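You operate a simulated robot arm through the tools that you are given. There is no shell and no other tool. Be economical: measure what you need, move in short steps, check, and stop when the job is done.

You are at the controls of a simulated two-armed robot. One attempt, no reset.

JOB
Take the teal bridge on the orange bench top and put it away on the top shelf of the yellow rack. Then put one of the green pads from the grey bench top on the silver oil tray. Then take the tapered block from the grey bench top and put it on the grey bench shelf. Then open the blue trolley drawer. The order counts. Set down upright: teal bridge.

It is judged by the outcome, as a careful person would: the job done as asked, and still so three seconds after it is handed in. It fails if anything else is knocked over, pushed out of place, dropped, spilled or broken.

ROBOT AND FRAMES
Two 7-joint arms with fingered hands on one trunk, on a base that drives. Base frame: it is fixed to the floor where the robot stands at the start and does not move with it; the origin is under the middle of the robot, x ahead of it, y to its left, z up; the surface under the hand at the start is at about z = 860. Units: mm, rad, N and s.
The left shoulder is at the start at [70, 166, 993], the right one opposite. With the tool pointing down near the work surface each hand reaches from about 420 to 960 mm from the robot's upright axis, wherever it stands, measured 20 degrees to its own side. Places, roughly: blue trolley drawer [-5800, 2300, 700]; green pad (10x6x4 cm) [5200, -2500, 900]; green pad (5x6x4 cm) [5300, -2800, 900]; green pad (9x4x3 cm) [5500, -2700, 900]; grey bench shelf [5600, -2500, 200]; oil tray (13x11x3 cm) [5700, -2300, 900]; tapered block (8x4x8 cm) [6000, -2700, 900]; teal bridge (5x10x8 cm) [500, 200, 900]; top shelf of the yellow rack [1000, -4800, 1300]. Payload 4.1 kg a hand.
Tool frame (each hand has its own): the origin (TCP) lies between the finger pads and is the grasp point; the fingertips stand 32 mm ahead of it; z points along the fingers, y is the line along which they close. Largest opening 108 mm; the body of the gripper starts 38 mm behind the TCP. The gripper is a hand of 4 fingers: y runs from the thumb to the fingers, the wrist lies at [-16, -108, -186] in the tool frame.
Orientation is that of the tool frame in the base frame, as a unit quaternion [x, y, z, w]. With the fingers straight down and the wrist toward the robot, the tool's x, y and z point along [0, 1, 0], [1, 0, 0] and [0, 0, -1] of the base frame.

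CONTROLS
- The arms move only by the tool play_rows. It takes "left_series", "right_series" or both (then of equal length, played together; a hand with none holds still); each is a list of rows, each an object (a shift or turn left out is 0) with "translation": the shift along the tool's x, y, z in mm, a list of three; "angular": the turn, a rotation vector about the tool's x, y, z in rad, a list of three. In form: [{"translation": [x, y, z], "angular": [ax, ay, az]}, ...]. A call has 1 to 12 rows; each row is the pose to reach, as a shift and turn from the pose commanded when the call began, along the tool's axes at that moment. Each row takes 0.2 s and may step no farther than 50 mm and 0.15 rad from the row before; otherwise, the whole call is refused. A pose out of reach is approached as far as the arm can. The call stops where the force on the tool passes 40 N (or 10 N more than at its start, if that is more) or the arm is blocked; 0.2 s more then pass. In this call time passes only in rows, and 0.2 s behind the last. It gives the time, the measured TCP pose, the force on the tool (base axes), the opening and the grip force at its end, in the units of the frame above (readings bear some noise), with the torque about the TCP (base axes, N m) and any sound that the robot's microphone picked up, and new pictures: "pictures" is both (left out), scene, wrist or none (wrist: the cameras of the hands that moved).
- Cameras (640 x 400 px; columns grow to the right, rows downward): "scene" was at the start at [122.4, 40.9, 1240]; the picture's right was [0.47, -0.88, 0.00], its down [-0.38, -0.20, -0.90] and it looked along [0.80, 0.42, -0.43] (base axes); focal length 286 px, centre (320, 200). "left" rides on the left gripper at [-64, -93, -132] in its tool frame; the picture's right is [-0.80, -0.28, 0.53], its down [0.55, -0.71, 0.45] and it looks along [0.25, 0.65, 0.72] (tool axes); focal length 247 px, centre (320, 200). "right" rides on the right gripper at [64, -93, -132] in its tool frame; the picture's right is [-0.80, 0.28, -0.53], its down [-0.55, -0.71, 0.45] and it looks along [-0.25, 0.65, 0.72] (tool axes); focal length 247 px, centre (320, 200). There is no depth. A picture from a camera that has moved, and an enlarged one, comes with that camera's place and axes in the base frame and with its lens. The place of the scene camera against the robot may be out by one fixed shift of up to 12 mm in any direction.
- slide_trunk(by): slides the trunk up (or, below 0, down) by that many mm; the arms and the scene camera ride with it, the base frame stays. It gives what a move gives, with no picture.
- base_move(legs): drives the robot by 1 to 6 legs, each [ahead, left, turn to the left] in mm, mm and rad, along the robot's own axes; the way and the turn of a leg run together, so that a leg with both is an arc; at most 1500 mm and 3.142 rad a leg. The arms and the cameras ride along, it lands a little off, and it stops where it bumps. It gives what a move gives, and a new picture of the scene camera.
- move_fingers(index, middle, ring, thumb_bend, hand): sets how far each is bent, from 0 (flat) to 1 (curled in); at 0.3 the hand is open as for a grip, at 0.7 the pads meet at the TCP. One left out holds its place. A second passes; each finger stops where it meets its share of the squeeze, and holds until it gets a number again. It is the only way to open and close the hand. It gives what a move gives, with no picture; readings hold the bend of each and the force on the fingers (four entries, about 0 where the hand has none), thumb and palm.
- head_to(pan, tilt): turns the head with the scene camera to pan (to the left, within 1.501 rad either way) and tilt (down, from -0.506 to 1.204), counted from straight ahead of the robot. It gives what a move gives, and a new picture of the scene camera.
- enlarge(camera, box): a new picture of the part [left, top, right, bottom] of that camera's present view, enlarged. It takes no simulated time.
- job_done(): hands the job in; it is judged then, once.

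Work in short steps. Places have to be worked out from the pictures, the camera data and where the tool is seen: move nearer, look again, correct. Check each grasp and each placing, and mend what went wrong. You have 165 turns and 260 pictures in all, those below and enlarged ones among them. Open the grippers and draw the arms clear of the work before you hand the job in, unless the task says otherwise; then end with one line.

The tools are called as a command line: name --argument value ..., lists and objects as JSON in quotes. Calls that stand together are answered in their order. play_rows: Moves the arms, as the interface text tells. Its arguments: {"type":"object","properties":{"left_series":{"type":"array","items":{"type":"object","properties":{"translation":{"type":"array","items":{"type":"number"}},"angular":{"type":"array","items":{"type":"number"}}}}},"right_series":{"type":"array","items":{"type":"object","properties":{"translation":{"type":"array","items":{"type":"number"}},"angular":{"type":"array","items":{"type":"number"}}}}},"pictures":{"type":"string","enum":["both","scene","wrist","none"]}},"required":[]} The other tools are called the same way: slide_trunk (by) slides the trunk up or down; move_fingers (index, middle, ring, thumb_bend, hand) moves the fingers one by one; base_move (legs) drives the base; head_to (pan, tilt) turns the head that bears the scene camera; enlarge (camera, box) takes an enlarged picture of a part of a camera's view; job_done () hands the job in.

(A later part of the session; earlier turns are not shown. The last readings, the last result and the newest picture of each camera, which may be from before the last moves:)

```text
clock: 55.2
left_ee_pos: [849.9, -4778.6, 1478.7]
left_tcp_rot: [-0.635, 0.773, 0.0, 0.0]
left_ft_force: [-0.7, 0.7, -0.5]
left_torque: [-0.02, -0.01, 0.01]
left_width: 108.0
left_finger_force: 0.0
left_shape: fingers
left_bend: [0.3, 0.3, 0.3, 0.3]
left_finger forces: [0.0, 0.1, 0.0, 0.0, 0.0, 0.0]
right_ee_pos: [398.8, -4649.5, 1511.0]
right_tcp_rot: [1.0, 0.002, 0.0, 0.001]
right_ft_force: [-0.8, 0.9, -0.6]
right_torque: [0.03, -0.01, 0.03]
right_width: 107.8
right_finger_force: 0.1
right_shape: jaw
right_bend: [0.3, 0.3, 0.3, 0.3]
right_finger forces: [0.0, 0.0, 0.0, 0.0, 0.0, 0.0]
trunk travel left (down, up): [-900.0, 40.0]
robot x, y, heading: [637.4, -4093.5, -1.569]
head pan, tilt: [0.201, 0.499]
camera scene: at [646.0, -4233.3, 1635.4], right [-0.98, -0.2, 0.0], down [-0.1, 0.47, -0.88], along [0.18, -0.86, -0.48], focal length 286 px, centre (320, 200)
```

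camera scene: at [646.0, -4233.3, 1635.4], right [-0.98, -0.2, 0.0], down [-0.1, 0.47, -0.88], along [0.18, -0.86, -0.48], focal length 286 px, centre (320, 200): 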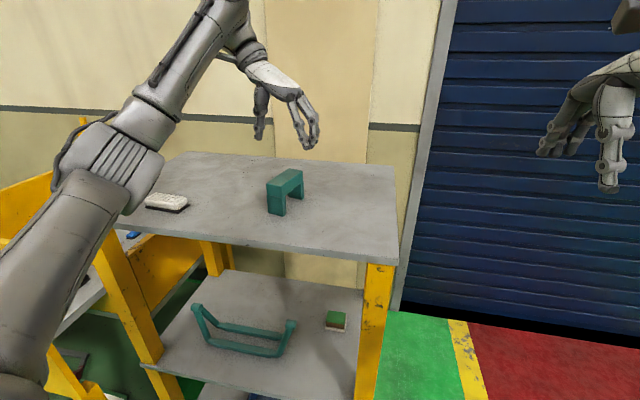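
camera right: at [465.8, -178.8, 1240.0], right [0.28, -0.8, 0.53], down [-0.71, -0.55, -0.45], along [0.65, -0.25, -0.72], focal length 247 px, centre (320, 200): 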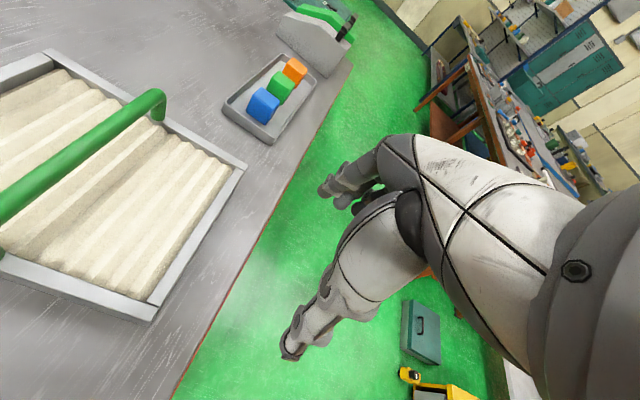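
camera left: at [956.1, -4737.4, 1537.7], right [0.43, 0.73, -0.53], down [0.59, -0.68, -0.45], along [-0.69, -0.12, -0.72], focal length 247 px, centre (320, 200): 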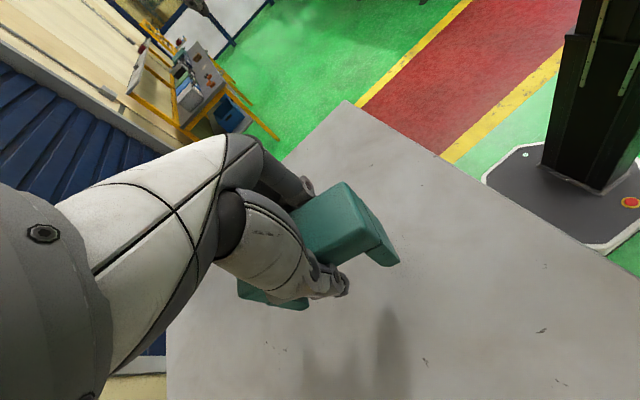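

Bridge stands upright on the top shelf. Back away, pull the arm in, then lower the trunk and look east toward the grey bench.

base_move --legs '[[-500, 0, 0]]'

play_rows --left_series '[{"translation": [-45, 8, 0]}, {"translation": [-90, 15, 0]}, {"translation": [-135, 22, 0]}, {"translation": [-180, 29, 0]}, {"translation": [-212, 35, 0]}]' --pictures "none"

slide_trunk --by -350

head_to --pan 1.45 --tilt 0.15

```text
clock: 58.1
left_ee_pos: [845.8, -4284.1, 1475.5]
left_tcp_rot: [-0.632, 0.775, 0.0, 0.001]
left_ft_force: [0.4, 0.6, -0.2]
left_torque: [0.02, -0.01, -0.01]
left_width: 108.2
left_finger_force: 0.2
left_shape: fingers
left_bend: [0.3, 0.3, 0.3, 0.3]
left_finger forces: [0.0, 0.0, 0.1, 0.0, 0.1, 0.0]
right_ee_pos: [395.3, -4152.1, 1509.3]
right_tcp_rot: [1.0, -0.002, 0.0, -0.001]
right_ft_force: [-0.2, -0.4, -0.6]
right_torque: [-0.01, -0.01, -0.03]
right_width: 107.5
right_finger_force: 0.1
right_shape: jaw
right_bend: [0.3, 0.3, 0.3, 0.3]
right_finger forces: [0.1, 0.0, 0.0, 0.1, 0.0, 0.0]
trunk travel left (down, up): [-900.0, 40.0]
robot x, y, heading: [637.4, -3593.4, -1.577]
head pan, tilt: [0.201, 0.499]
camera scene: at [646.0, -3737.7, 1635.1], right [-0.98, -0.2, 0.0], down [-0.09, 0.47, -0.88], along [0.17, -0.86, -0.48], focal length 286 px, centre (320, 200)
```

scene: 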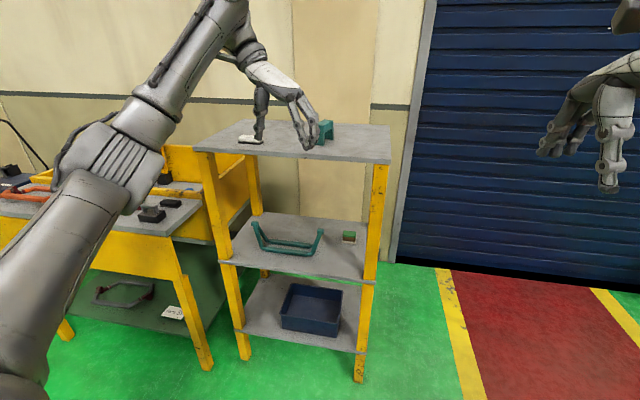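

```text
clock: 59.3
left_ee_pos: [854.6, -4065.4, 1480.6]
left_tcp_rot: [-0.632, 0.775, 0.0, 0.001]
left_ft_force: [-0.1, -0.8, 0.4]
left_torque: [-0.01, -0.01, -0.01]
left_width: 108.4
left_finger_force: 0.1
left_shape: fingers
left_bend: [0.3, 0.3, 0.3, 0.3]
left_finger forces: [0.0, 0.1, 0.1, 0.0, 0.0, 0.0]
right_ee_pos: [397.0, -4148.2, 1509.9]
right_tcp_rot: [1.0, -0.001, 0.0, 0.0]
right_ft_force: [-0.5, 1.6, 0.2]
right_torque: [0.0, -0.01, 0.03]
right_width: 107.4
right_finger_force: 0.0
right_shape: jaw
right_bend: [0.3, 0.3, 0.3, 0.3]
right_finger forces: [0.0, 0.1, 0.0, 0.0, 0.0, 0.0]
trunk travel left (down, up): [-900.0, 40.0]
robot x, y, heading: [635.6, -3595.5, -1.571]
head pan, tilt: [0.201, 0.499]
```

```text
clock: 62.8
left_ee_pos: [852.9, -4066.7, 1130.0]
left_tcp_rot: [-0.632, 0.775, 0.0, 0.0]
left_ft_force: [0.4, 0.1, 0.5]
left_torque: [-0.05, -0.03, -0.02]
left_width: 108.5
left_finger_force: 0.0
left_shape: fingers
left_bend: [0.3, 0.3, 0.3, 0.3]
left_finger forces: [0.0, 0.1, 0.0, 0.0, 0.1, 0.0]
right_ee_pos: [394.7, -4148.8, 1160.5]
right_tcp_rot: [1.0, -0.002, 0.0, 0.0]
right_ft_force: [-0.7, 0.8, -0.1]
right_torque: [0.01, -0.01, -0.01]
right_width: 107.4
right_finger_force: 0.1
right_shape: jaw
right_bend: [0.3, 0.3, 0.3, 0.3]
right_finger forces: [0.1, 0.1, 0.1, 0.0, 0.0, 0.0]
trunk travel left (down, up): [-550.0, 390.0]
robot x, y, heading: [636.8, -3595.8, -1.574]
head pan, tilt: [0.201, 0.499]
```

```text
clock: 64.2
left_ee_pos: [854.0, -4067.7, 1130.3]
left_tcp_rot: [-0.632, 0.775, 0.0, 0.0]
left_ft_force: [0.4, 0.1, -0.5]
left_torque: [-0.03, -0.01, -0.02]
left_width: 108.2
left_finger_force: 0.1
left_shape: fingers
left_bend: [0.3, 0.3, 0.3, 0.3]
left_finger forces: [0.1, 0.0, 0.0, 0.0, 0.1, 0.1]
right_ee_pos: [395.6, -4148.7, 1159.6]
right_tcp_rot: [1.0, -0.002, 0.0, 0.0]
right_ft_force: [-0.2, 0.1, -0.1]
right_torque: [0.05, 0.01, 0.01]
right_width: 107.7
right_finger_force: 0.0
right_shape: jaw
right_bend: [0.3, 0.3, 0.3, 0.3]
right_finger forces: [0.0, 0.0, 0.0, 0.0, 0.1, 0.0]
trunk travel left (down, up): [-550.0, 390.0]
robot x, y, heading: [639.4, -3594.0, -1.573]
head pan, tilt: [1.45, 0.15]
camera scene: at [720.3, -3657.6, 1317.7], right [-0.12, -0.99, 0.0], down [-0.15, 0.02, -0.99], along [0.98, -0.12, -0.15], focal length 286 px, centre (320, 200)
```

scene: 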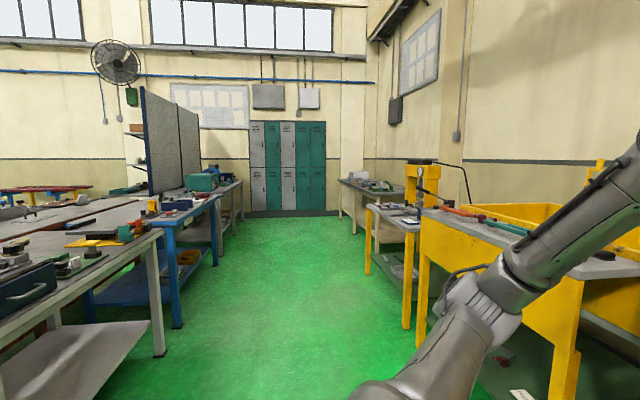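

The grey bench is the far one on the left of this aisle (y ≈ -2500 at x ≈ 5600). Turn left to face +x and drive along the aisle centre.

base_move --legs '[[0, 0, 1.573], [1400, 0, 0], [1400, 0, 0], [1100, 0, 0]]'

head_to --pan 0.8 --tilt 0.3

```text
clock: 86.5
left_ee_pos: [4937.0, -3373.6, 1129.6]
left_tcp_rot: [0.994, -0.107, 0.0, 0.0]
left_ft_force: [0.5, -0.1, 0.3]
left_torque: [-0.03, -0.02, -0.01]
left_width: 108.1
left_finger_force: 0.0
left_shape: fingers
left_bend: [0.3, 0.3, 0.3, 0.3]
left_finger forces: [0.0, 0.0, 0.0, 0.0, 0.0, 0.0]
right_ee_pos: [5016.3, -3831.8, 1159.1]
right_tcp_rot: [0.713, 0.701, 0.001, -0.001]
right_ft_force: [0.9, -0.2, 0.3]
right_torque: [0.0, -0.02, 0.02]
right_width: 107.7
right_finger_force: 0.0
right_shape: jaw
right_bend: [0.3, 0.3, 0.3, 0.3]
right_finger forces: [0.0, 0.0, 0.0, 0.0, 0.1, 0.0]
trunk travel left (down, up): [-550.0, 390.0]
robot x, y, heading: [4464.3, -3586.8, -0.019]
head pan, tilt: [1.45, 0.15]
camera scene: at [4515.0, -3495.3, 1317.7], right [0.99, -0.14, 0.0], down [-0.02, -0.15, -0.99], along [0.13, 0.98, -0.15], focal length 286 px, centre (320, 200)
```

scene: 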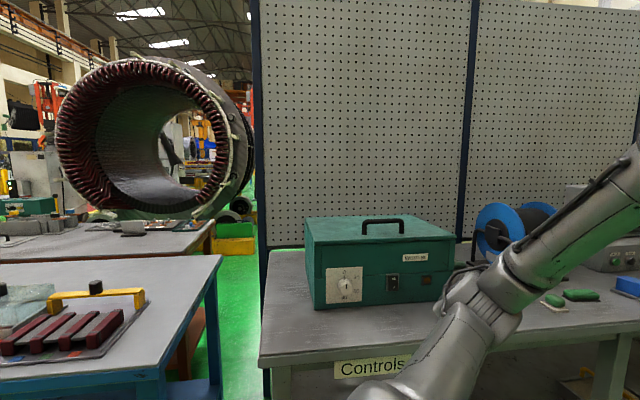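

```text
clock: 87.5
left_ee_pos: [4936.6, -3375.2, 1130.3]
left_tcp_rot: [0.994, -0.107, 0.001, 0.001]
left_ft_force: [0.1, -1.1, -0.8]
left_torque: [-0.01, 0.0, 0.05]
left_width: 108.2
left_finger_force: 0.1
left_shape: fingers
left_bend: [0.3, 0.3, 0.3, 0.3]
left_finger forces: [0.0, 0.1, 0.0, 0.1, 0.0, 0.0]
right_ee_pos: [5014.0, -3832.9, 1160.2]
right_tcp_rot: [0.712, 0.702, 0.0, 0.0]
right_ft_force: [-0.8, -0.4, 0.4]
right_torque: [0.0, 0.02, -0.01]
right_width: 107.5
right_finger_force: 0.0
right_shape: jaw
right_bend: [0.3, 0.3, 0.3, 0.3]
right_finger forces: [0.0, 0.0, 0.0, 0.0, 0.0, 0.1]
trunk travel left (down, up): [-550.0, 390.0]
robot x, y, heading: [4463.7, -3580.9, -0.014]
head pan, tilt: [0.799, 0.3]
camera scene: at [4568.3, -3521.2, 1303.8], right [0.71, -0.71, 0.0], down [-0.21, -0.21, -0.96], along [0.68, 0.67, -0.3], focal length 286 px, centre (320, 200)
```

scene: 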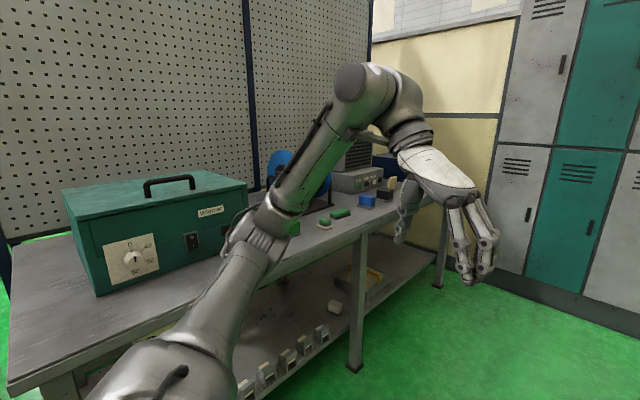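

The green pads are on this bench (pegboard behind it); front edge y≈-2870. I advance to x≈5350, staying back, turn to face the bench.

base_move --legs '[[900, -120, 0.016], [0, 0, 1.571]]'

head_to --pan -0.2 --tilt 0.35

```text
clock: 96.0
left_ee_pos: [5138.4, -3229.1, 1130.7]
left_tcp_rot: [0.784, 0.621, 0.0, 0.0]
left_ft_force: [-0.6, 0.7, 0.5]
left_torque: [0.01, -0.01, 0.01]
left_width: 108.3
left_finger_force: 0.1
left_shape: fingers
left_bend: [0.3, 0.3, 0.3, 0.3]
left_finger forces: [0.0, 0.0, 0.0, 0.0, 0.0, 0.0]
right_ee_pos: [5598.7, -3160.2, 1159.4]
right_tcp_rot: [0.016, 1.0, 0.0, 0.001]
right_ft_force: [0.5, 0.3, 0.6]
right_torque: [0.02, -0.01, 0.01]
right_width: 107.8
right_finger_force: 0.1
right_shape: jaw
right_bend: [0.3, 0.3, 0.3, 0.3]
right_finger forces: [0.0, 0.0, 0.0, 0.1, 0.0, 0.1]
trunk travel left (down, up): [-550.0, 390.0]
robot x, y, heading: [5340.9, -3708.3, 1.542]
head pan, tilt: [0.799, 0.3]
camera scene: at [5269.0, -3594.3, 1303.7], right [0.72, 0.69, 0.0], down [0.21, -0.21, -0.96], along [-0.66, 0.69, -0.3], focal length 286 px, centre (320, 200)
```

scene: 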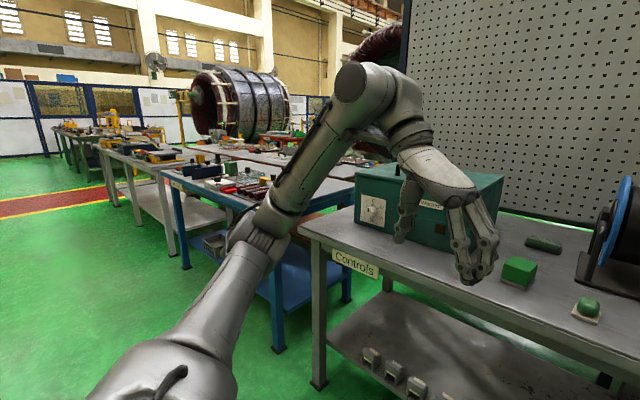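

```text
clock: 97.2
left_ee_pos: [5138.4, -3228.9, 1131.2]
left_tcp_rot: [0.783, 0.621, 0.0, -0.001]
left_ft_force: [0.8, -0.2, 0.2]
left_torque: [0.01, 0.0, -0.01]
left_width: 108.7
left_finger_force: 0.0
left_shape: fingers
left_bend: [0.3, 0.3, 0.3, 0.3]
left_finger forces: [0.0, 0.0, 0.0, 0.0, 0.0, 0.1]
right_ee_pos: [5599.5, -3160.6, 1160.2]
right_tcp_rot: [0.015, 1.0, 0.0, 0.0]
right_ft_force: [0.5, -1.0, -0.5]
right_torque: [-0.03, -0.03, -0.03]
right_width: 107.9
right_finger_force: 0.1
right_shape: jaw
right_bend: [0.3, 0.3, 0.3, 0.3]
right_finger forces: [0.1, 0.0, 0.0, 0.1, 0.0, 0.0]
trunk travel left (down, up): [-550.0, 390.0]
robot x, y, heading: [5341.6, -3712.0, 1.541]
head pan, tilt: [-0.201, 0.351]
camera scene: at [5355.4, -3570.9, 1299.0], right [0.97, -0.23, 0.0], down [-0.08, -0.33, -0.94], along [0.22, 0.91, -0.34], focal length 286 px, centre (320, 200)
```

scene: 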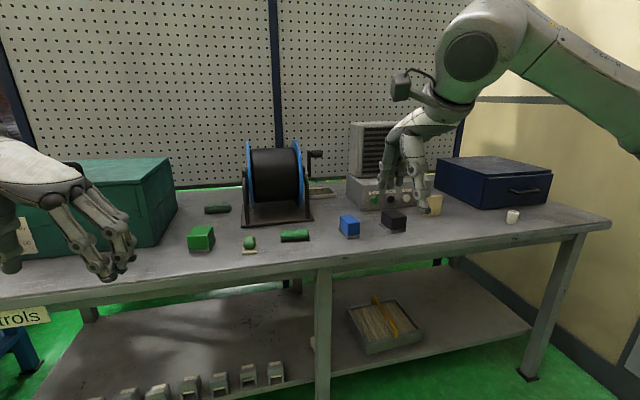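

I enlarge the bench top to identify the pads, tray and tapered block.

enlarge --camera "scene" --box '[170, 170, 350, 270]'

enlarge --camera "scene" --box '[300, 140, 540, 260]'

enlarge --camera "scene" --box '[100, 270, 460, 400]'

```text
3.56 times, centred on (260, 220) of scene
camera zoom: at [5355.4, -3570.9, 1299.0], right [0.97, -0.23, 0.0], down [-0.08, -0.33, -0.94], along [0.22, 0.91, -0.34], focal length 1017 px, centre (533, 129)
```

zoom: 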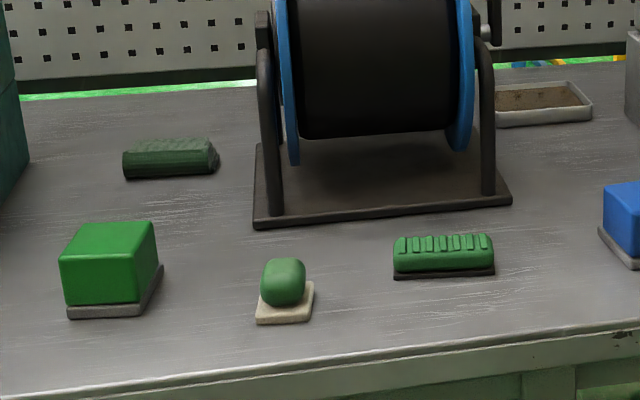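

```text
2.67 times, centred on (420, 200) of scene
camera zoom: at [5355.4, -3570.9, 1299.0], right [0.97, -0.23, 0.0], down [-0.08, -0.33, -0.94], along [0.22, 0.91, -0.34], focal length 763 px, centre (53, 200)
```

zoom: 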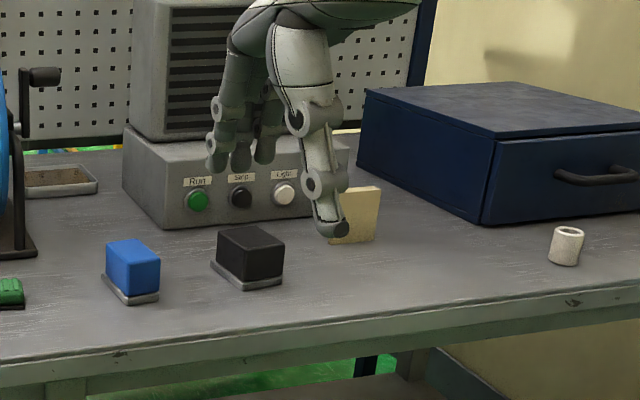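

```text
1.78 times, centred on (280, 335) of scene
camera zoom: at [5355.4, -3570.9, 1299.0], right [0.97, -0.23, 0.0], down [-0.08, -0.33, -0.94], along [0.22, 0.91, -0.34], focal length 508 px, centre (391, -40)
```

zoom: 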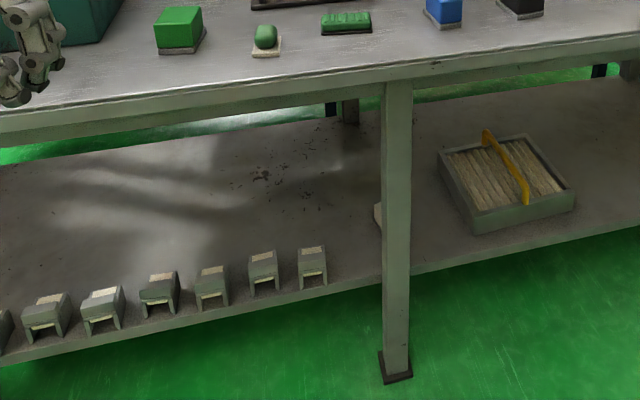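

The pads: dark one at the back, small one, and the ribbed one (≈[5466, -2740], long axis along x); the tray is right of the reel at ≈[5645, -2345]; the tapered cream block is behind the right hand. I'll use the ribbed pad with the right hand. First raise the left hand clear, then drive nearer.

play_rows --left_series '[{"translation": [0, 0, -50]}, {"translation": [0, 0, -100]}, {"translation": [0, 0, -150]}, {"translation": [0, 0, -200]}, {"translation": [0, 0, -240]}]' --pictures "none"

base_move --legs '[[366, 122, 0.03]]'

head_to --pan -0.4 --tilt 0.6

```text
clock: 98.4
left_ee_pos: [5140.5, -3229.8, 1372.1]
left_tcp_rot: [0.784, 0.621, 0.0, -0.001]
left_ft_force: [0.3, 0.0, -0.1]
left_torque: [0.02, 0.02, 0.0]
left_width: 108.3
left_finger_force: 0.1
left_shape: fingers
left_bend: [0.3, 0.3, 0.3, 0.3]
left_finger forces: [0.1, 0.0, 0.0, 0.1, 0.0, 0.1]
right_ee_pos: [5599.7, -3162.4, 1160.9]
right_tcp_rot: [0.016, 1.0, 0.0, -0.001]
right_ft_force: [-0.2, -0.3, 1.1]
right_torque: [-0.02, 0.02, -0.03]
right_width: 107.6
right_finger_force: 0.1
right_shape: jaw
right_bend: [0.3, 0.3, 0.3, 0.3]
right_finger forces: [0.0, 0.0, 0.1, 0.1, 0.1, 0.0]
trunk travel left (down, up): [-550.0, 390.0]
robot x, y, heading: [5342.4, -3708.7, 1.539]
head pan, tilt: [-0.201, 0.351]
```

```text
clock: 100.9
left_ee_pos: [5001.9, -2859.6, 1370.7]
left_tcp_rot: [0.773, 0.634, 0.0, 0.0]
left_ft_force: [-0.1, -0.7, -0.6]
left_torque: [-0.03, 0.0, 0.02]
left_width: 108.2
left_finger_force: 0.1
left_shape: fingers
left_bend: [0.3, 0.3, 0.3, 0.3]
left_finger forces: [0.0, 0.0, 0.0, 0.0, 0.0, 0.1]
right_ee_pos: [5459.9, -2776.9, 1160.0]
right_tcp_rot: [-0.001, 1.0, 0.0, 0.0]
right_ft_force: [-0.6, 0.0, 1.4]
right_torque: [-0.03, 0.0, 0.0]
right_width: 107.7
right_finger_force: 0.1
right_shape: jaw
right_bend: [0.3, 0.3, 0.3, 0.3]
right_finger forces: [0.0, 0.1, 0.0, 0.1, 0.1, 0.1]
trunk travel left (down, up): [-550.0, 390.0]
robot x, y, heading: [5218.7, -3336.6, 1.571]
head pan, tilt: [-0.201, 0.351]
camera scene: at [5230.6, -3194.7, 1299.0], right [0.98, -0.2, 0.0], down [-0.07, -0.34, -0.94], along [0.19, 0.92, -0.34], focal length 286 px, centre (320, 200)
```

scene: 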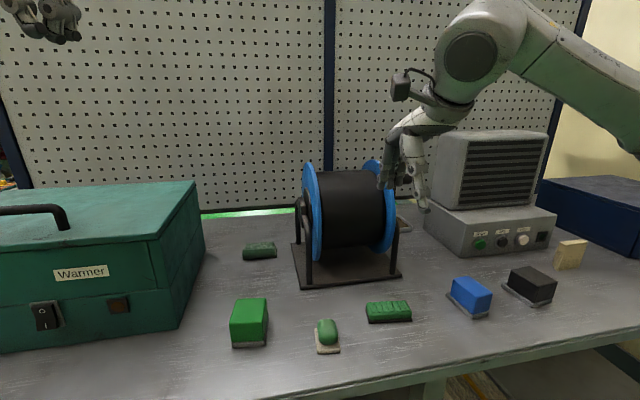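

```text
clock: 101.7
left_ee_pos: [5003.3, -2860.6, 1371.6]
left_tcp_rot: [0.773, 0.634, 0.0, 0.001]
left_ft_force: [0.0, -0.4, 0.2]
left_torque: [0.0, -0.02, 0.02]
left_width: 108.2
left_finger_force: 0.2
left_shape: fingers
left_bend: [0.3, 0.3, 0.3, 0.3]
left_finger forces: [0.1, 0.1, 0.1, 0.0, 0.0, 0.1]
right_ee_pos: [5460.2, -2777.8, 1161.0]
right_tcp_rot: [-0.001, 1.0, 0.0, 0.001]
right_ft_force: [-0.2, 0.8, -0.8]
right_torque: [-0.01, 0.0, -0.02]
right_width: 107.8
right_finger_force: 0.0
right_shape: jaw
right_bend: [0.3, 0.3, 0.3, 0.3]
right_finger forces: [0.0, 0.1, 0.0, 0.0, 0.1, 0.0]
trunk travel left (down, up): [-550.0, 390.0]
robot x, y, heading: [5220.0, -3332.8, 1.572]
head pan, tilt: [-0.4, 0.6]
camera scene: at [5246.4, -3204.7, 1276.3], right [0.92, -0.39, 0.0], down [-0.22, -0.52, -0.83], along [0.32, 0.76, -0.56], focal length 286 px, centre (320, 200)
```

scene: 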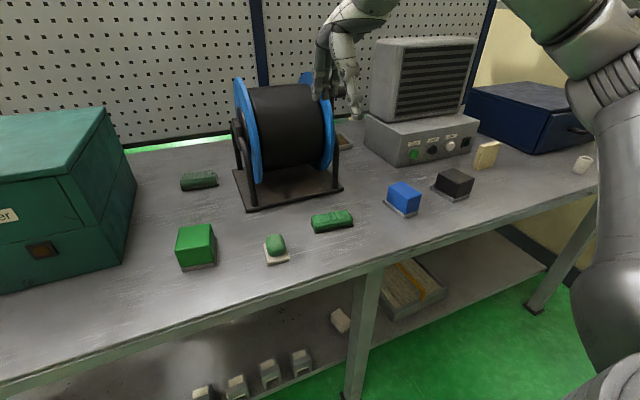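

I take the right wrist camera's view to localise the ribbed pad.

enlarge --camera "right" --box '[0, 0, 640, 400]'

enlarge --camera "scene" --box '[260, 190, 380, 270]'

```text
1.00 times, centred on (320, 200) of right (not enlarged: the box is as wide or as high as the picture)
camera zoom: at [5397.0, -2870.2, 1290.9], right [0.8, 0.29, 0.53], down [0.55, -0.7, -0.45], along [0.25, 0.65, -0.72], focal length 247 px, centre (320, 200)
```

zoom: 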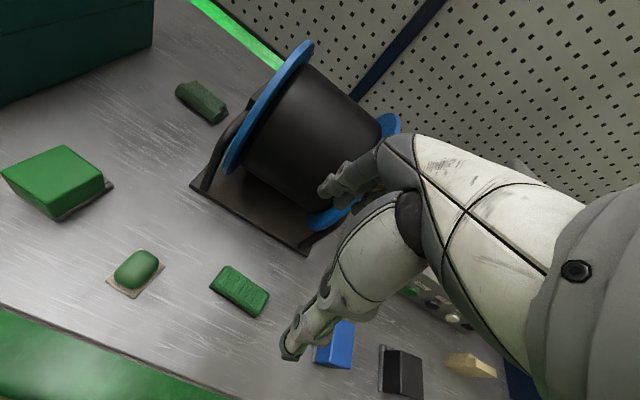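

```text
5.00 times, centred on (320, 230) of scene
camera zoom: at [5246.4, -3204.7, 1276.3], right [0.92, -0.39, 0.0], down [-0.22, -0.52, -0.83], along [0.32, 0.76, -0.56], focal length 1430 px, centre (320, 50)
```

zoom: 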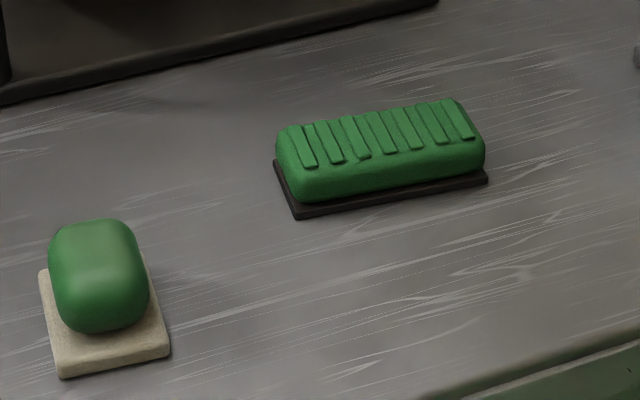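

Pad centre ≈ [5468, -2753], slightly rotated (-0.08 rad). Move above it and descend to z≈980 with a check.

play_rows --right_series '[{"translation": [-8, 25, 0], "angular": [0, 0, 0.08]}, {"translation": [-8, 25, 45], "angular": [0, 0, 0.08]}, {"translation": [-8, 25, 90], "angular": [0, 0, 0.08]}, {"translation": [-8, 25, 135], "angular": [0, 0, 0.08]}, {"translation": [-8, 25, 180], "angular": [0, 0, 0.08]}]' --pictures "both"

```text
clock: 102.9
left_ee_pos: [5003.5, -2859.9, 1370.9]
left_tcp_rot: [0.773, 0.634, 0.0, 0.0]
left_ft_force: [0.1, 1.0, -0.1]
left_torque: [-0.02, 0.03, 0.01]
left_width: 108.3
left_finger_force: 0.1
left_shape: fingers
left_bend: [0.3, 0.3, 0.3, 0.3]
left_finger forces: [0.1, 0.0, 0.0, 0.0, 0.0, 0.1]
right_ee_pos: [5469.5, -2754.9, 978.1]
right_tcp_rot: [0.039, 0.999, -0.002, -0.002]
right_ft_force: [-0.3, 0.0, 0.4]
right_torque: [-0.01, -0.02, 0.02]
right_width: 107.7
right_finger_force: 0.1
right_shape: jaw
right_bend: [0.3, 0.3, 0.3, 0.3]
right_finger forces: [0.1, 0.1, 0.0, 0.0, 0.1, 0.0]
trunk travel left (down, up): [-550.0, 390.0]
robot x, y, heading: [5215.1, -3333.5, 1.566]
head pan, tilt: [-0.4, 0.6]
camera scene: at [5247.2, -3204.1, 1276.2], right [0.92, -0.39, 0.0], down [-0.22, -0.52, -0.82], along [0.32, 0.76, -0.57], focal length 286 px, centre (320, 200)
camera right: at [5398.3, -2842.7, 1109.2], right [0.82, 0.22, 0.53], down [0.49, -0.75, -0.45], along [0.3, 0.63, -0.72], focal length 247 px, centre (320, 200)
```

scene: 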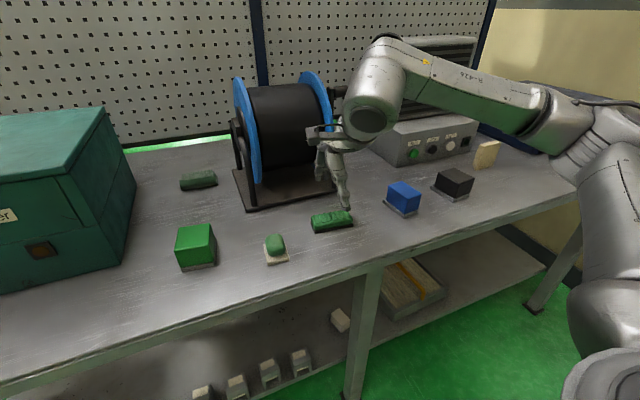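
right: 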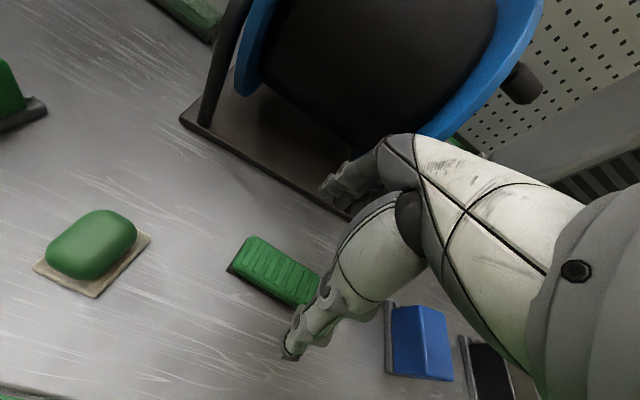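

Aligned: the pad lies exactly below the TCP. Descend to z≈897 in steps.

play_rows --right_series '[{"translation": [0, 0, 40]}, {"translation": [0, 0, 70]}, {"translation": [0, 0, 81]}]' --pictures "wrist"

enlarge --camera "scene" --box '[260, 150, 420, 250]'

```text
clock: 103.7
left_ee_pos: [5002.1, -2860.8, 1371.1]
left_tcp_rot: [0.773, 0.635, 0.0, 0.0]
left_ft_force: [-0.6, 0.1, 0.3]
left_torque: [0.0, 0.02, -0.01]
left_width: 108.6
left_finger_force: 0.1
left_shape: fingers
left_bend: [0.3, 0.3, 0.3, 0.3]
left_finger forces: [0.1, 0.1, 0.0, 0.1, 0.0, 0.1]
right_ee_pos: [5467.6, -2752.1, 897.3]
right_tcp_rot: [0.038, 0.999, 0.0, 0.0]
right_ft_force: [0.1, 0.1, 0.4]
right_torque: [-0.03, -0.02, 0.01]
right_width: 107.9
right_finger_force: 0.1
right_shape: jaw
right_bend: [0.3, 0.3, 0.3, 0.3]
right_finger forces: [0.1, 0.0, 0.0, 0.0, 0.0, 0.0]
trunk travel left (down, up): [-550.0, 390.0]
robot x, y, heading: [5222.3, -3335.0, 1.574]
head pan, tilt: [-0.4, 0.6]
camera right: at [5398.1, -2840.8, 1028.1], right [0.82, 0.22, 0.53], down [0.49, -0.75, -0.45], along [0.3, 0.63, -0.72], focal length 247 px, centre (320, 200)
```

right: 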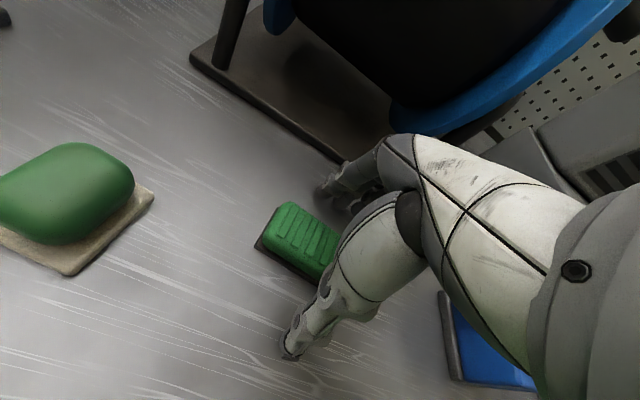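

```text
4.00 times, centred on (340, 200) of scene
camera zoom: at [5246.3, -3204.7, 1276.3], right [0.92, -0.39, 0.0], down [-0.22, -0.52, -0.82], along [0.32, 0.76, -0.57], focal length 1144 px, centre (240, 200)
```

zoom: 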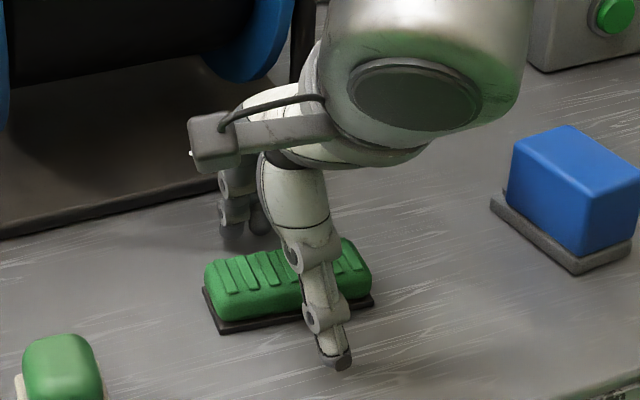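

Close the right hand on the pad.

move_fingers --hand "right" --index 0.7 --middle 0.7 --ring 0.7 --thumb_bend 0.7

enlarge --camera "scene" --box '[260, 150, 420, 250]'

```text
clock: 104.7
left_ee_pos: [5002.2, -2861.3, 1371.4]
left_tcp_rot: [0.773, 0.634, 0.0, -0.002]
left_ft_force: [-0.5, 0.1, 0.3]
left_torque: [0.0, -0.01, 0.01]
left_width: 108.4
left_finger_force: 0.0
left_shape: fingers
left_bend: [0.3, 0.3, 0.3, 0.3]
left_finger forces: [0.1, 0.0, 0.1, 0.1, 0.0, 0.0]
right_ee_pos: [5469.5, -2752.0, 897.7]
right_tcp_rot: [0.039, 0.999, 0.0, 0.0]
right_ft_force: [-0.8, 0.2, -0.7]
right_torque: [0.03, 0.0, -0.01]
right_width: 37.9
right_finger_force: 16.3
right_shape: fingers
right_bend: [0.62, 0.64, 0.64, 0.56]
right_finger forces: [5.4, 6.3, 5.0, 0.0, 16.8, 0.1]
trunk travel left (down, up): [-550.0, 390.0]
robot x, y, heading: [5219.6, -3335.1, 1.575]
head pan, tilt: [-0.4, 0.6]
```

```text
4.00 times, centred on (340, 200) of scene
camera zoom: at [5246.5, -3204.6, 1276.2], right [0.92, -0.39, 0.0], down [-0.22, -0.52, -0.82], along [0.32, 0.76, -0.57], focal length 1144 px, centre (240, 200)
```

zoom: 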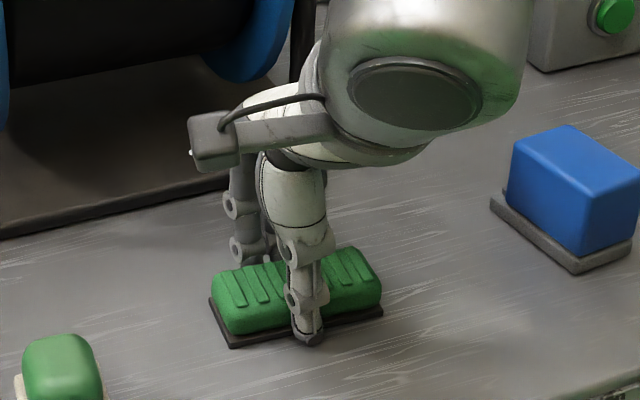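

Gripped (16 N, all fingers). Lift by 200 mm, clear of everything near.

play_rows --right_series '[{"translation": [0, 0, -10]}, {"translation": [0, 0, -30]}, {"translation": [0, 0, -70]}, {"translation": [0, 0, -115]}, {"translation": [0, 0, -160]}, {"translation": [0, 0, -205]}]' --pictures "both"

```text
clock: 106.1
left_ee_pos: [5001.5, -2860.7, 1372.2]
left_tcp_rot: [0.773, 0.634, -0.001, 0.001]
left_ft_force: [0.1, 0.7, 0.7]
left_torque: [0.02, -0.02, -0.01]
left_width: 108.3
left_finger_force: 0.0
left_shape: fingers
left_bend: [0.3, 0.3, 0.3, 0.3]
left_finger forces: [0.1, 0.1, 0.0, 0.0, 0.0, 0.0]
right_ee_pos: [5467.5, -2754.1, 1104.7]
right_tcp_rot: [0.039, 0.999, 0.0, 0.001]
right_ft_force: [0.5, 0.1, -0.3]
right_torque: [0.02, -0.01, -0.01]
right_width: 37.7
right_finger_force: 17.2
right_shape: fingers
right_bend: [0.62, 0.64, 0.64, 0.56]
right_finger forces: [5.3, 6.2, 4.9, 0.0, 16.6, 0.0]
trunk travel left (down, up): [-550.0, 390.0]
robot x, y, heading: [5219.9, -3332.5, 1.572]
head pan, tilt: [-0.4, 0.6]
camera scene: at [5245.9, -3205.4, 1276.3], right [0.92, -0.39, 0.0], down [-0.22, -0.52, -0.83], along [0.32, 0.76, -0.56], focal length 286 px, centre (320, 200)
camera right: at [5396.7, -2841.8, 1235.2], right [0.82, 0.22, 0.53], down [0.49, -0.75, -0.45], along [0.3, 0.63, -0.72], focal length 247 px, centre (320, 200)
```

scene: 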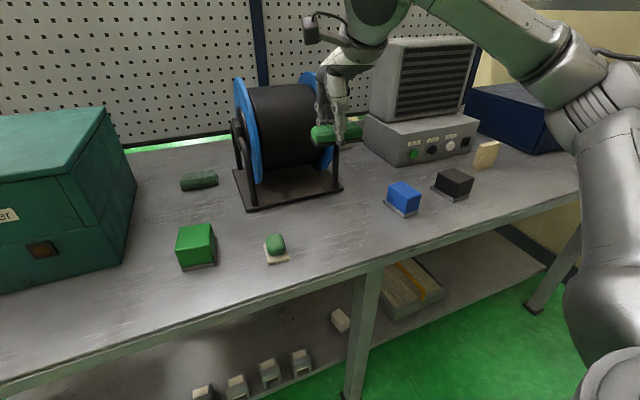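
right: 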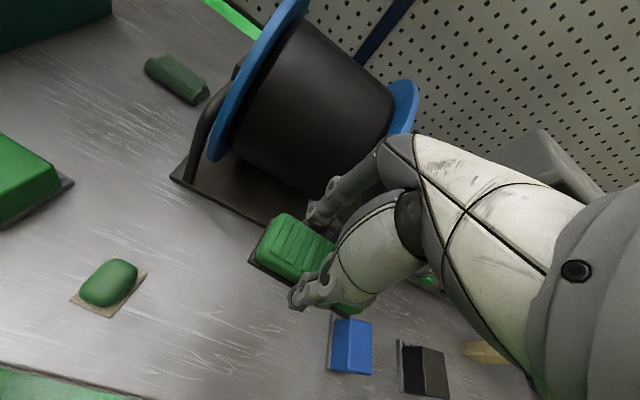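

Pad held level. Shift the base 205 mm right so the hand lines up with the tray slot, and look.

base_move --legs '[[0, -205, 0]]'

head_to --pan -0.1 --tilt 0.4

enlarge --camera "right" --box '[0, 0, 640, 400]'

```text
clock: 107.7
left_ee_pos: [5204.1, -2860.4, 1371.3]
left_tcp_rot: [0.773, 0.634, 0.001, 0.001]
left_ft_force: [0.4, 0.4, 0.0]
left_torque: [0.02, 0.02, 0.01]
left_width: 108.2
left_finger_force: 0.0
left_shape: fingers
left_bend: [0.3, 0.3, 0.3, 0.3]
left_finger forces: [0.0, 0.1, 0.0, 0.0, 0.1, 0.0]
right_ee_pos: [5668.7, -2751.6, 1104.3]
right_tcp_rot: [0.037, 0.999, 0.001, 0.0]
right_ft_force: [0.6, 0.3, -1.1]
right_torque: [-0.01, 0.0, -0.02]
right_width: 38.0
right_finger_force: 16.5
right_shape: fingers
right_bend: [0.62, 0.64, 0.64, 0.56]
right_finger forces: [5.4, 6.2, 4.8, 0.0, 16.5, 0.0]
trunk travel left (down, up): [-550.0, 390.0]
robot x, y, heading: [5423.8, -3331.8, 1.571]
head pan, tilt: [-0.4, 0.6]
camera scene: at [5448.1, -3204.0, 1276.2], right [0.92, -0.39, 0.0], down [-0.22, -0.52, -0.82], along [0.32, 0.76, -0.57], focal length 286 px, centre (320, 200)
```

scene: 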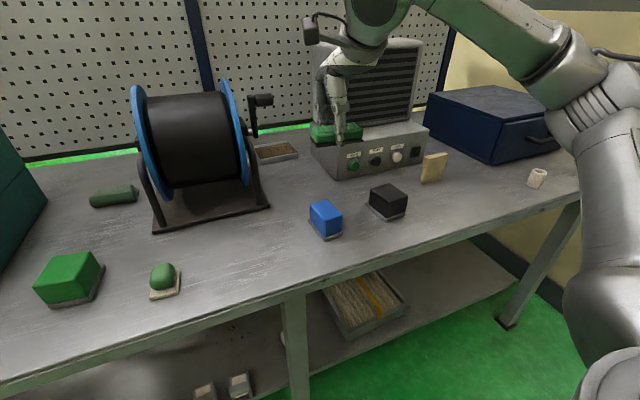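

```text
clock: 108.5
left_ee_pos: [5203.5, -2859.5, 1372.0]
left_tcp_rot: [0.773, 0.635, 0.0, -0.001]
left_ft_force: [-0.9, -0.3, -0.1]
left_torque: [-0.03, -0.01, 0.04]
left_width: 108.4
left_finger_force: 0.0
left_shape: fingers
left_bend: [0.3, 0.3, 0.3, 0.3]
left_finger forces: [0.0, 0.1, 0.0, 0.0, 0.1, 0.0]
right_ee_pos: [5668.6, -2751.7, 1103.9]
right_tcp_rot: [0.038, 0.999, 0.0, 0.001]
right_ft_force: [1.0, 0.2, -1.0]
right_torque: [0.01, -0.01, -0.02]
right_width: 37.9
right_finger_force: 16.1
right_shape: fingers
right_bend: [0.62, 0.64, 0.64, 0.56]
right_finger forces: [5.5, 6.2, 4.8, 0.0, 16.4, 0.0]
trunk travel left (down, up): [-550.0, 390.0]
robot x, y, heading: [5422.2, -3333.8, 1.577]
head pan, tilt: [-0.099, 0.4]
camera scene: at [5422.3, -3193.3, 1294.4], right [1.0, -0.1, 0.0], down [-0.04, -0.39, -0.92], along [0.09, 0.92, -0.39], focal length 286 px, centre (320, 200)
```

scene: 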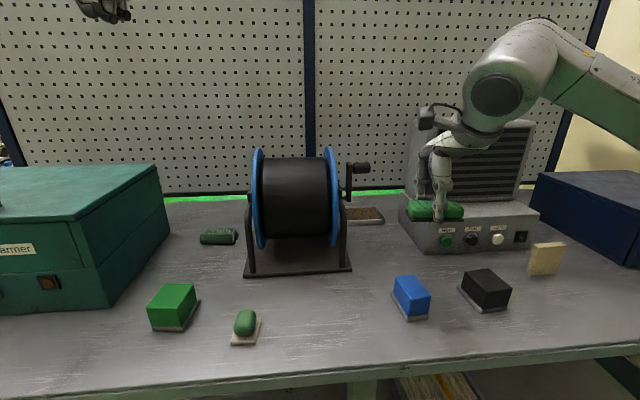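

```text
1.00 times, centred on (320, 200) of right (not enlarged: the box is as wide or as high as the picture)
camera zoom: at [5597.6, -2840.2, 1234.4], right [0.82, 0.22, 0.53], down [0.49, -0.75, -0.45], along [0.3, 0.63, -0.72], focal length 247 px, centre (320, 200)
```

zoom: 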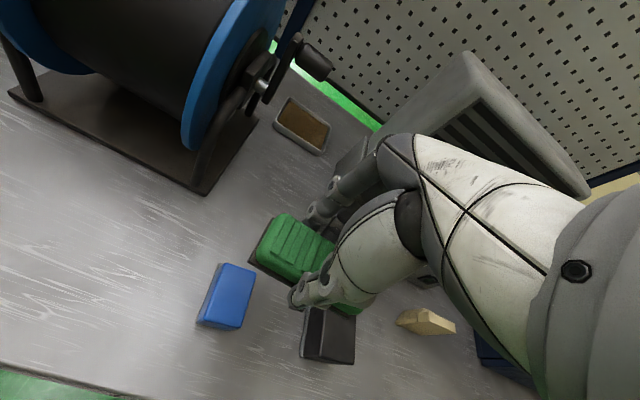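

The slot between the reel's crank (knob end ≈ [5621, -2477, 1076]) and the louvred unit is narrow, so I measure those before choosing the hand's angle.

enlarge --camera "scene" --box '[320, 90, 560, 260]'

enlarge --camera "right" --box '[220, 20, 420, 170]'

```text
2.35 times, centred on (440, 175) of scene
camera zoom: at [5422.3, -3193.3, 1294.4], right [1.0, -0.1, 0.0], down [-0.04, -0.39, -0.92], along [0.09, 0.92, -0.39], focal length 673 px, centre (38, 259)
```

zoom: 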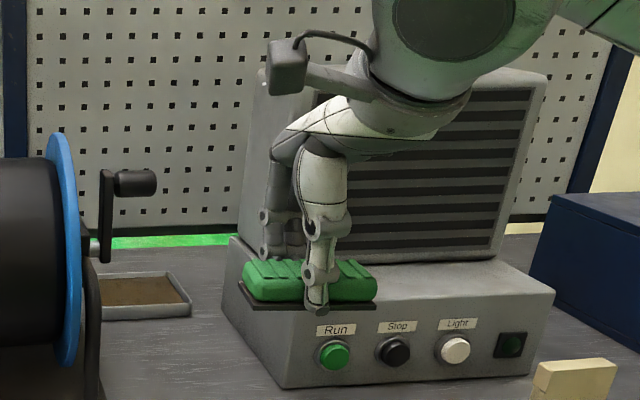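

```text
2.67 times, centred on (320, 95) of right
camera zoom: at [5597.6, -2840.2, 1234.4], right [0.82, 0.22, 0.53], down [0.49, -0.75, -0.45], along [0.3, 0.63, -0.72], focal length 659 px, centre (320, 480)
```

zoom: 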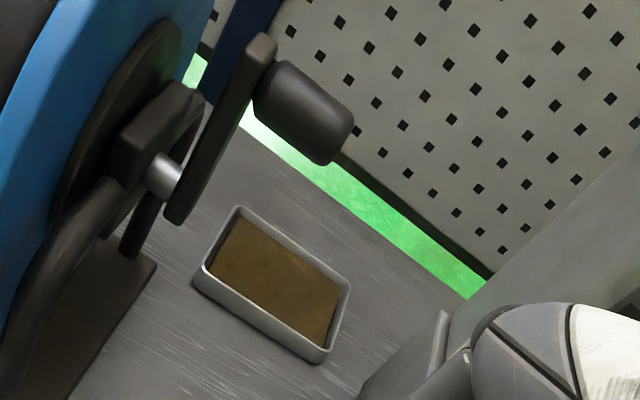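

Tray: x 5594–5713, y -2418…-2311. With the crank knob so near, the hand must come in yawed ≈40°, and then the 9×4 pad would not fit; the small 5×6 pad will. I return the ribbed pad to its exact place: base back left 200 mm.

base_move --legs '[[0, 200, 0]]'

```text
clock: 110.1
left_ee_pos: [4998.8, -2860.4, 1369.7]
left_tcp_rot: [0.773, 0.635, 0.0, -0.001]
left_ft_force: [0.5, 0.5, 0.2]
left_torque: [0.0, -0.07, 0.0]
left_width: 108.2
left_finger_force: 0.1
left_shape: fingers
left_bend: [0.3, 0.3, 0.3, 0.3]
left_finger forces: [0.0, 0.1, 0.1, 0.1, 0.1, 0.0]
right_ee_pos: [5463.8, -2753.3, 1103.5]
right_tcp_rot: [0.038, 0.999, 0.0, -0.001]
right_ft_force: [0.2, -0.9, -1.6]
right_torque: [0.03, -0.01, -0.01]
right_width: 38.0
right_finger_force: 16.7
right_shape: fingers
right_bend: [0.62, 0.64, 0.64, 0.56]
right_finger forces: [5.4, 6.2, 4.9, 0.0, 16.6, 0.0]
trunk travel left (down, up): [-550.0, 390.0]
robot x, y, heading: [5217.0, -3332.4, 1.576]
head pan, tilt: [-0.099, 0.4]
camera scene: at [5217.3, -3194.0, 1294.5], right [1.0, -0.1, 0.0], down [-0.04, -0.39, -0.92], along [0.09, 0.92, -0.39], focal length 286 px, centre (320, 200)
```

scene: 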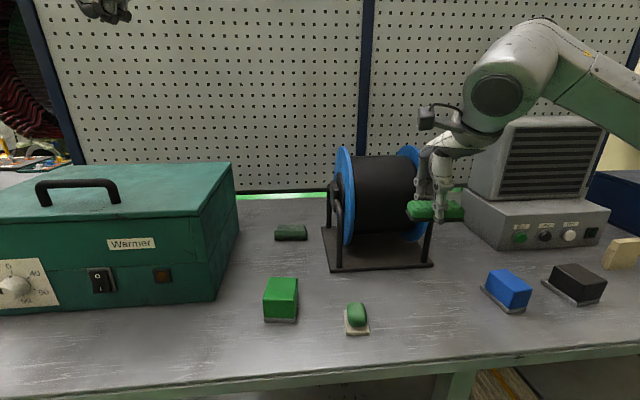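

Lower the ribbed pad to its former spot (TCP [5468, -2753, 898]).

play_rows --right_series '[{"translation": [-4, 1, 45]}, {"translation": [-4, 1, 90]}, {"translation": [-4, 1, 135]}, {"translation": [-4, 1, 180]}, {"translation": [-4, 1, 199]}, {"translation": [-4, 1, 203]}]' --pictures "none"

```text
clock: 111.5
left_ee_pos: [4999.5, -2859.5, 1370.5]
left_tcp_rot: [0.773, 0.635, 0.0, 0.001]
left_ft_force: [-1.0, -0.4, -0.4]
left_torque: [0.01, 0.02, 0.01]
left_width: 108.4
left_finger_force: 0.1
left_shape: fingers
left_bend: [0.3, 0.3, 0.3, 0.3]
left_finger forces: [0.0, 0.0, 0.0, 0.1, 0.1, 0.0]
right_ee_pos: [5464.2, -2753.8, 900.1]
right_tcp_rot: [0.038, 0.999, 0.001, -0.001]
right_ft_force: [-0.3, -0.6, -1.2]
right_torque: [0.04, 0.02, -0.02]
right_width: 37.8
right_finger_force: 16.4
right_shape: fingers
right_bend: [0.62, 0.64, 0.64, 0.56]
right_finger forces: [5.4, 6.1, 4.9, 0.0, 16.4, 0.0]
trunk travel left (down, up): [-550.0, 390.0]
robot x, y, heading: [5219.3, -3332.4, 1.577]
head pan, tilt: [-0.099, 0.4]
```

play_rows --right_series '[{"translation": [-3, 1, 1.5]}, {"translation": [-3, 1, 3]}]' --pictures "none"

```text
clock: 112.1
left_ee_pos: [4998.6, -2860.1, 1370.5]
left_tcp_rot: [0.773, 0.635, 0.001, 0.0]
left_ft_force: [0.5, -0.4, -0.2]
left_torque: [0.0, -0.02, 0.02]
left_width: 108.4
left_finger_force: 0.1
left_shape: fingers
left_bend: [0.3, 0.3, 0.3, 0.3]
left_finger forces: [0.1, 0.0, 0.0, 0.0, 0.0, 0.0]
right_ee_pos: [5468.3, -2750.2, 898.3]
right_tcp_rot: [0.038, 0.999, 0.0, 0.0]
right_ft_force: [0.5, 0.7, 0.0]
right_torque: [0.02, 0.03, 0.0]
right_width: 37.9
right_finger_force: 16.5
right_shape: fingers
right_bend: [0.62, 0.64, 0.64, 0.56]
right_finger forces: [5.4, 6.1, 4.9, 0.0, 16.3, 0.0]
trunk travel left (down, up): [-550.0, 390.0]
robot x, y, heading: [5221.6, -3336.4, 1.577]
head pan, tilt: [-0.099, 0.4]
```

At the original height and place. Release, lift, and move over toward the small pad (≈[5328, -2787]).

move_fingers --hand "right" --index 0.3 --middle 0.3 --ring 0.3 --thumb_bend 0.3

play_rows --right_series '[{"translation": [0, 0, -30]}, {"translation": [0, 0, -75]}, {"translation": [0, 0, -120]}, {"translation": [0, 0, -150]}]' --pictures "none"

base_move --legs '[[-35, 140, 0]]'

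enlarge --camera "right" --box '[0, 0, 640, 400]'

```text
clock: 113.1
left_ee_pos: [4999.0, -2860.5, 1371.0]
left_tcp_rot: [0.773, 0.635, 0.0, 0.0]
left_ft_force: [0.5, 0.7, -0.2]
left_torque: [-0.02, -0.01, 0.02]
left_width: 108.4
left_finger_force: 0.2
left_shape: fingers
left_bend: [0.3, 0.3, 0.3, 0.3]
left_finger forces: [0.0, 0.0, 0.0, 0.0, 0.1, 0.0]
right_ee_pos: [5469.0, -2751.3, 899.2]
right_tcp_rot: [0.038, 0.999, 0.0, 0.0]
right_ft_force: [-0.3, -0.3, -0.2]
right_torque: [-0.03, -0.01, 0.03]
right_width: 108.1
right_finger_force: 0.0
right_shape: fingers
right_bend: [0.3, 0.3, 0.3, 0.3]
right_finger forces: [0.0, 0.1, 0.0, 0.0, 0.0, 0.0]
trunk travel left (down, up): [-550.0, 390.0]
robot x, y, heading: [5217.7, -3335.1, 1.576]
head pan, tilt: [-0.099, 0.4]
```

```text
clock: 114.1
left_ee_pos: [4998.6, -2860.0, 1371.1]
left_tcp_rot: [0.772, 0.635, 0.0, 0.0]
left_ft_force: [0.5, -0.9, -0.1]
left_torque: [0.01, -0.02, -0.02]
left_width: 108.1
left_finger_force: 0.0
left_shape: fingers
left_bend: [0.3, 0.3, 0.3, 0.3]
left_finger forces: [0.1, 0.0, 0.1, 0.1, 0.0, 0.0]
right_ee_pos: [5470.8, -2749.6, 1049.2]
right_tcp_rot: [0.039, 0.999, 0.0, 0.0]
right_ft_force: [0.3, 0.0, -0.1]
right_torque: [0.0, 0.0, -0.01]
right_width: 108.2
right_finger_force: 0.1
right_shape: fingers
right_bend: [0.3, 0.3, 0.3, 0.3]
right_finger forces: [0.0, 0.1, 0.1, 0.0, 0.0, 0.1]
trunk travel left (down, up): [-550.0, 390.0]
robot x, y, heading: [5218.7, -3329.7, 1.574]
head pan, tilt: [-0.099, 0.4]
```

```text
clock: 115.4
left_ee_pos: [4859.7, -2898.1, 1370.6]
left_tcp_rot: [0.773, 0.635, 0.0, -0.001]
left_ft_force: [-0.1, 0.3, -0.3]
left_torque: [-0.01, -0.02, 0.02]
left_width: 108.1
left_finger_force: 0.0
left_shape: fingers
left_bend: [0.3, 0.3, 0.3, 0.3]
left_finger forces: [0.1, 0.1, 0.0, 0.1, 0.1, 0.0]
right_ee_pos: [5333.1, -2787.1, 1048.2]
right_tcp_rot: [0.037, 0.999, -0.001, 0.0]
right_ft_force: [0.1, 0.9, -0.2]
right_torque: [-0.03, -0.03, -0.03]
right_width: 108.3
right_finger_force: 0.1
right_shape: fingers
right_bend: [0.3, 0.3, 0.3, 0.3]
right_finger forces: [0.0, 0.0, 0.0, 0.0, 0.0, 0.0]
trunk travel left (down, up): [-550.0, 390.0]
robot x, y, heading: [5080.0, -3371.1, 1.578]
head pan, tilt: [-0.099, 0.4]
camera scene: at [5079.4, -3230.8, 1294.5], right [1.0, -0.09, 0.0], down [-0.04, -0.39, -0.92], along [0.09, 0.92, -0.39], focal length 286 px, centre (320, 200)
```

scene: 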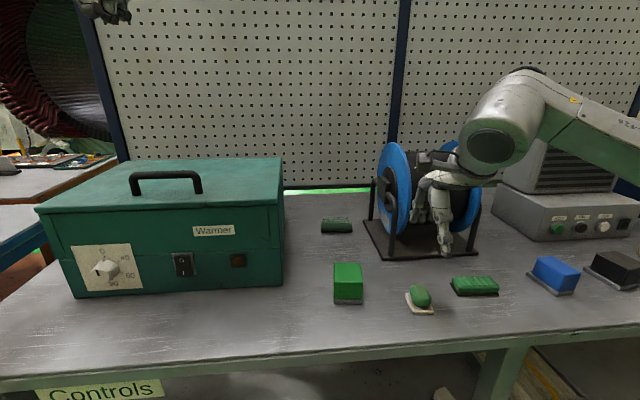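

```text
1.00 times, centred on (320, 200) of right (not enlarged: the box is as wide or as high as the picture)
camera zoom: at [5261.7, -2874.3, 1179.0], right [0.82, 0.22, 0.53], down [0.49, -0.74, -0.45], along [0.3, 0.63, -0.72], focal length 247 px, centre (320, 200)
```

zoom: 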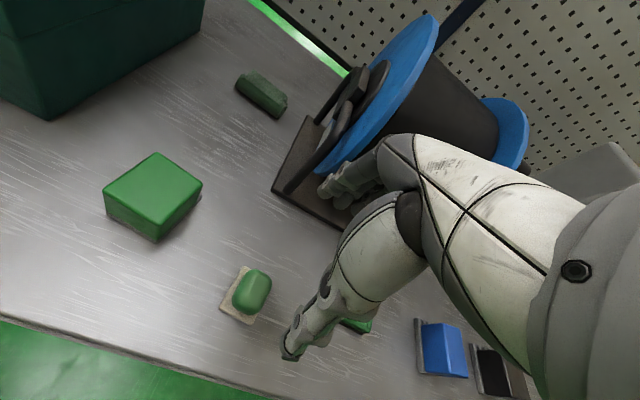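

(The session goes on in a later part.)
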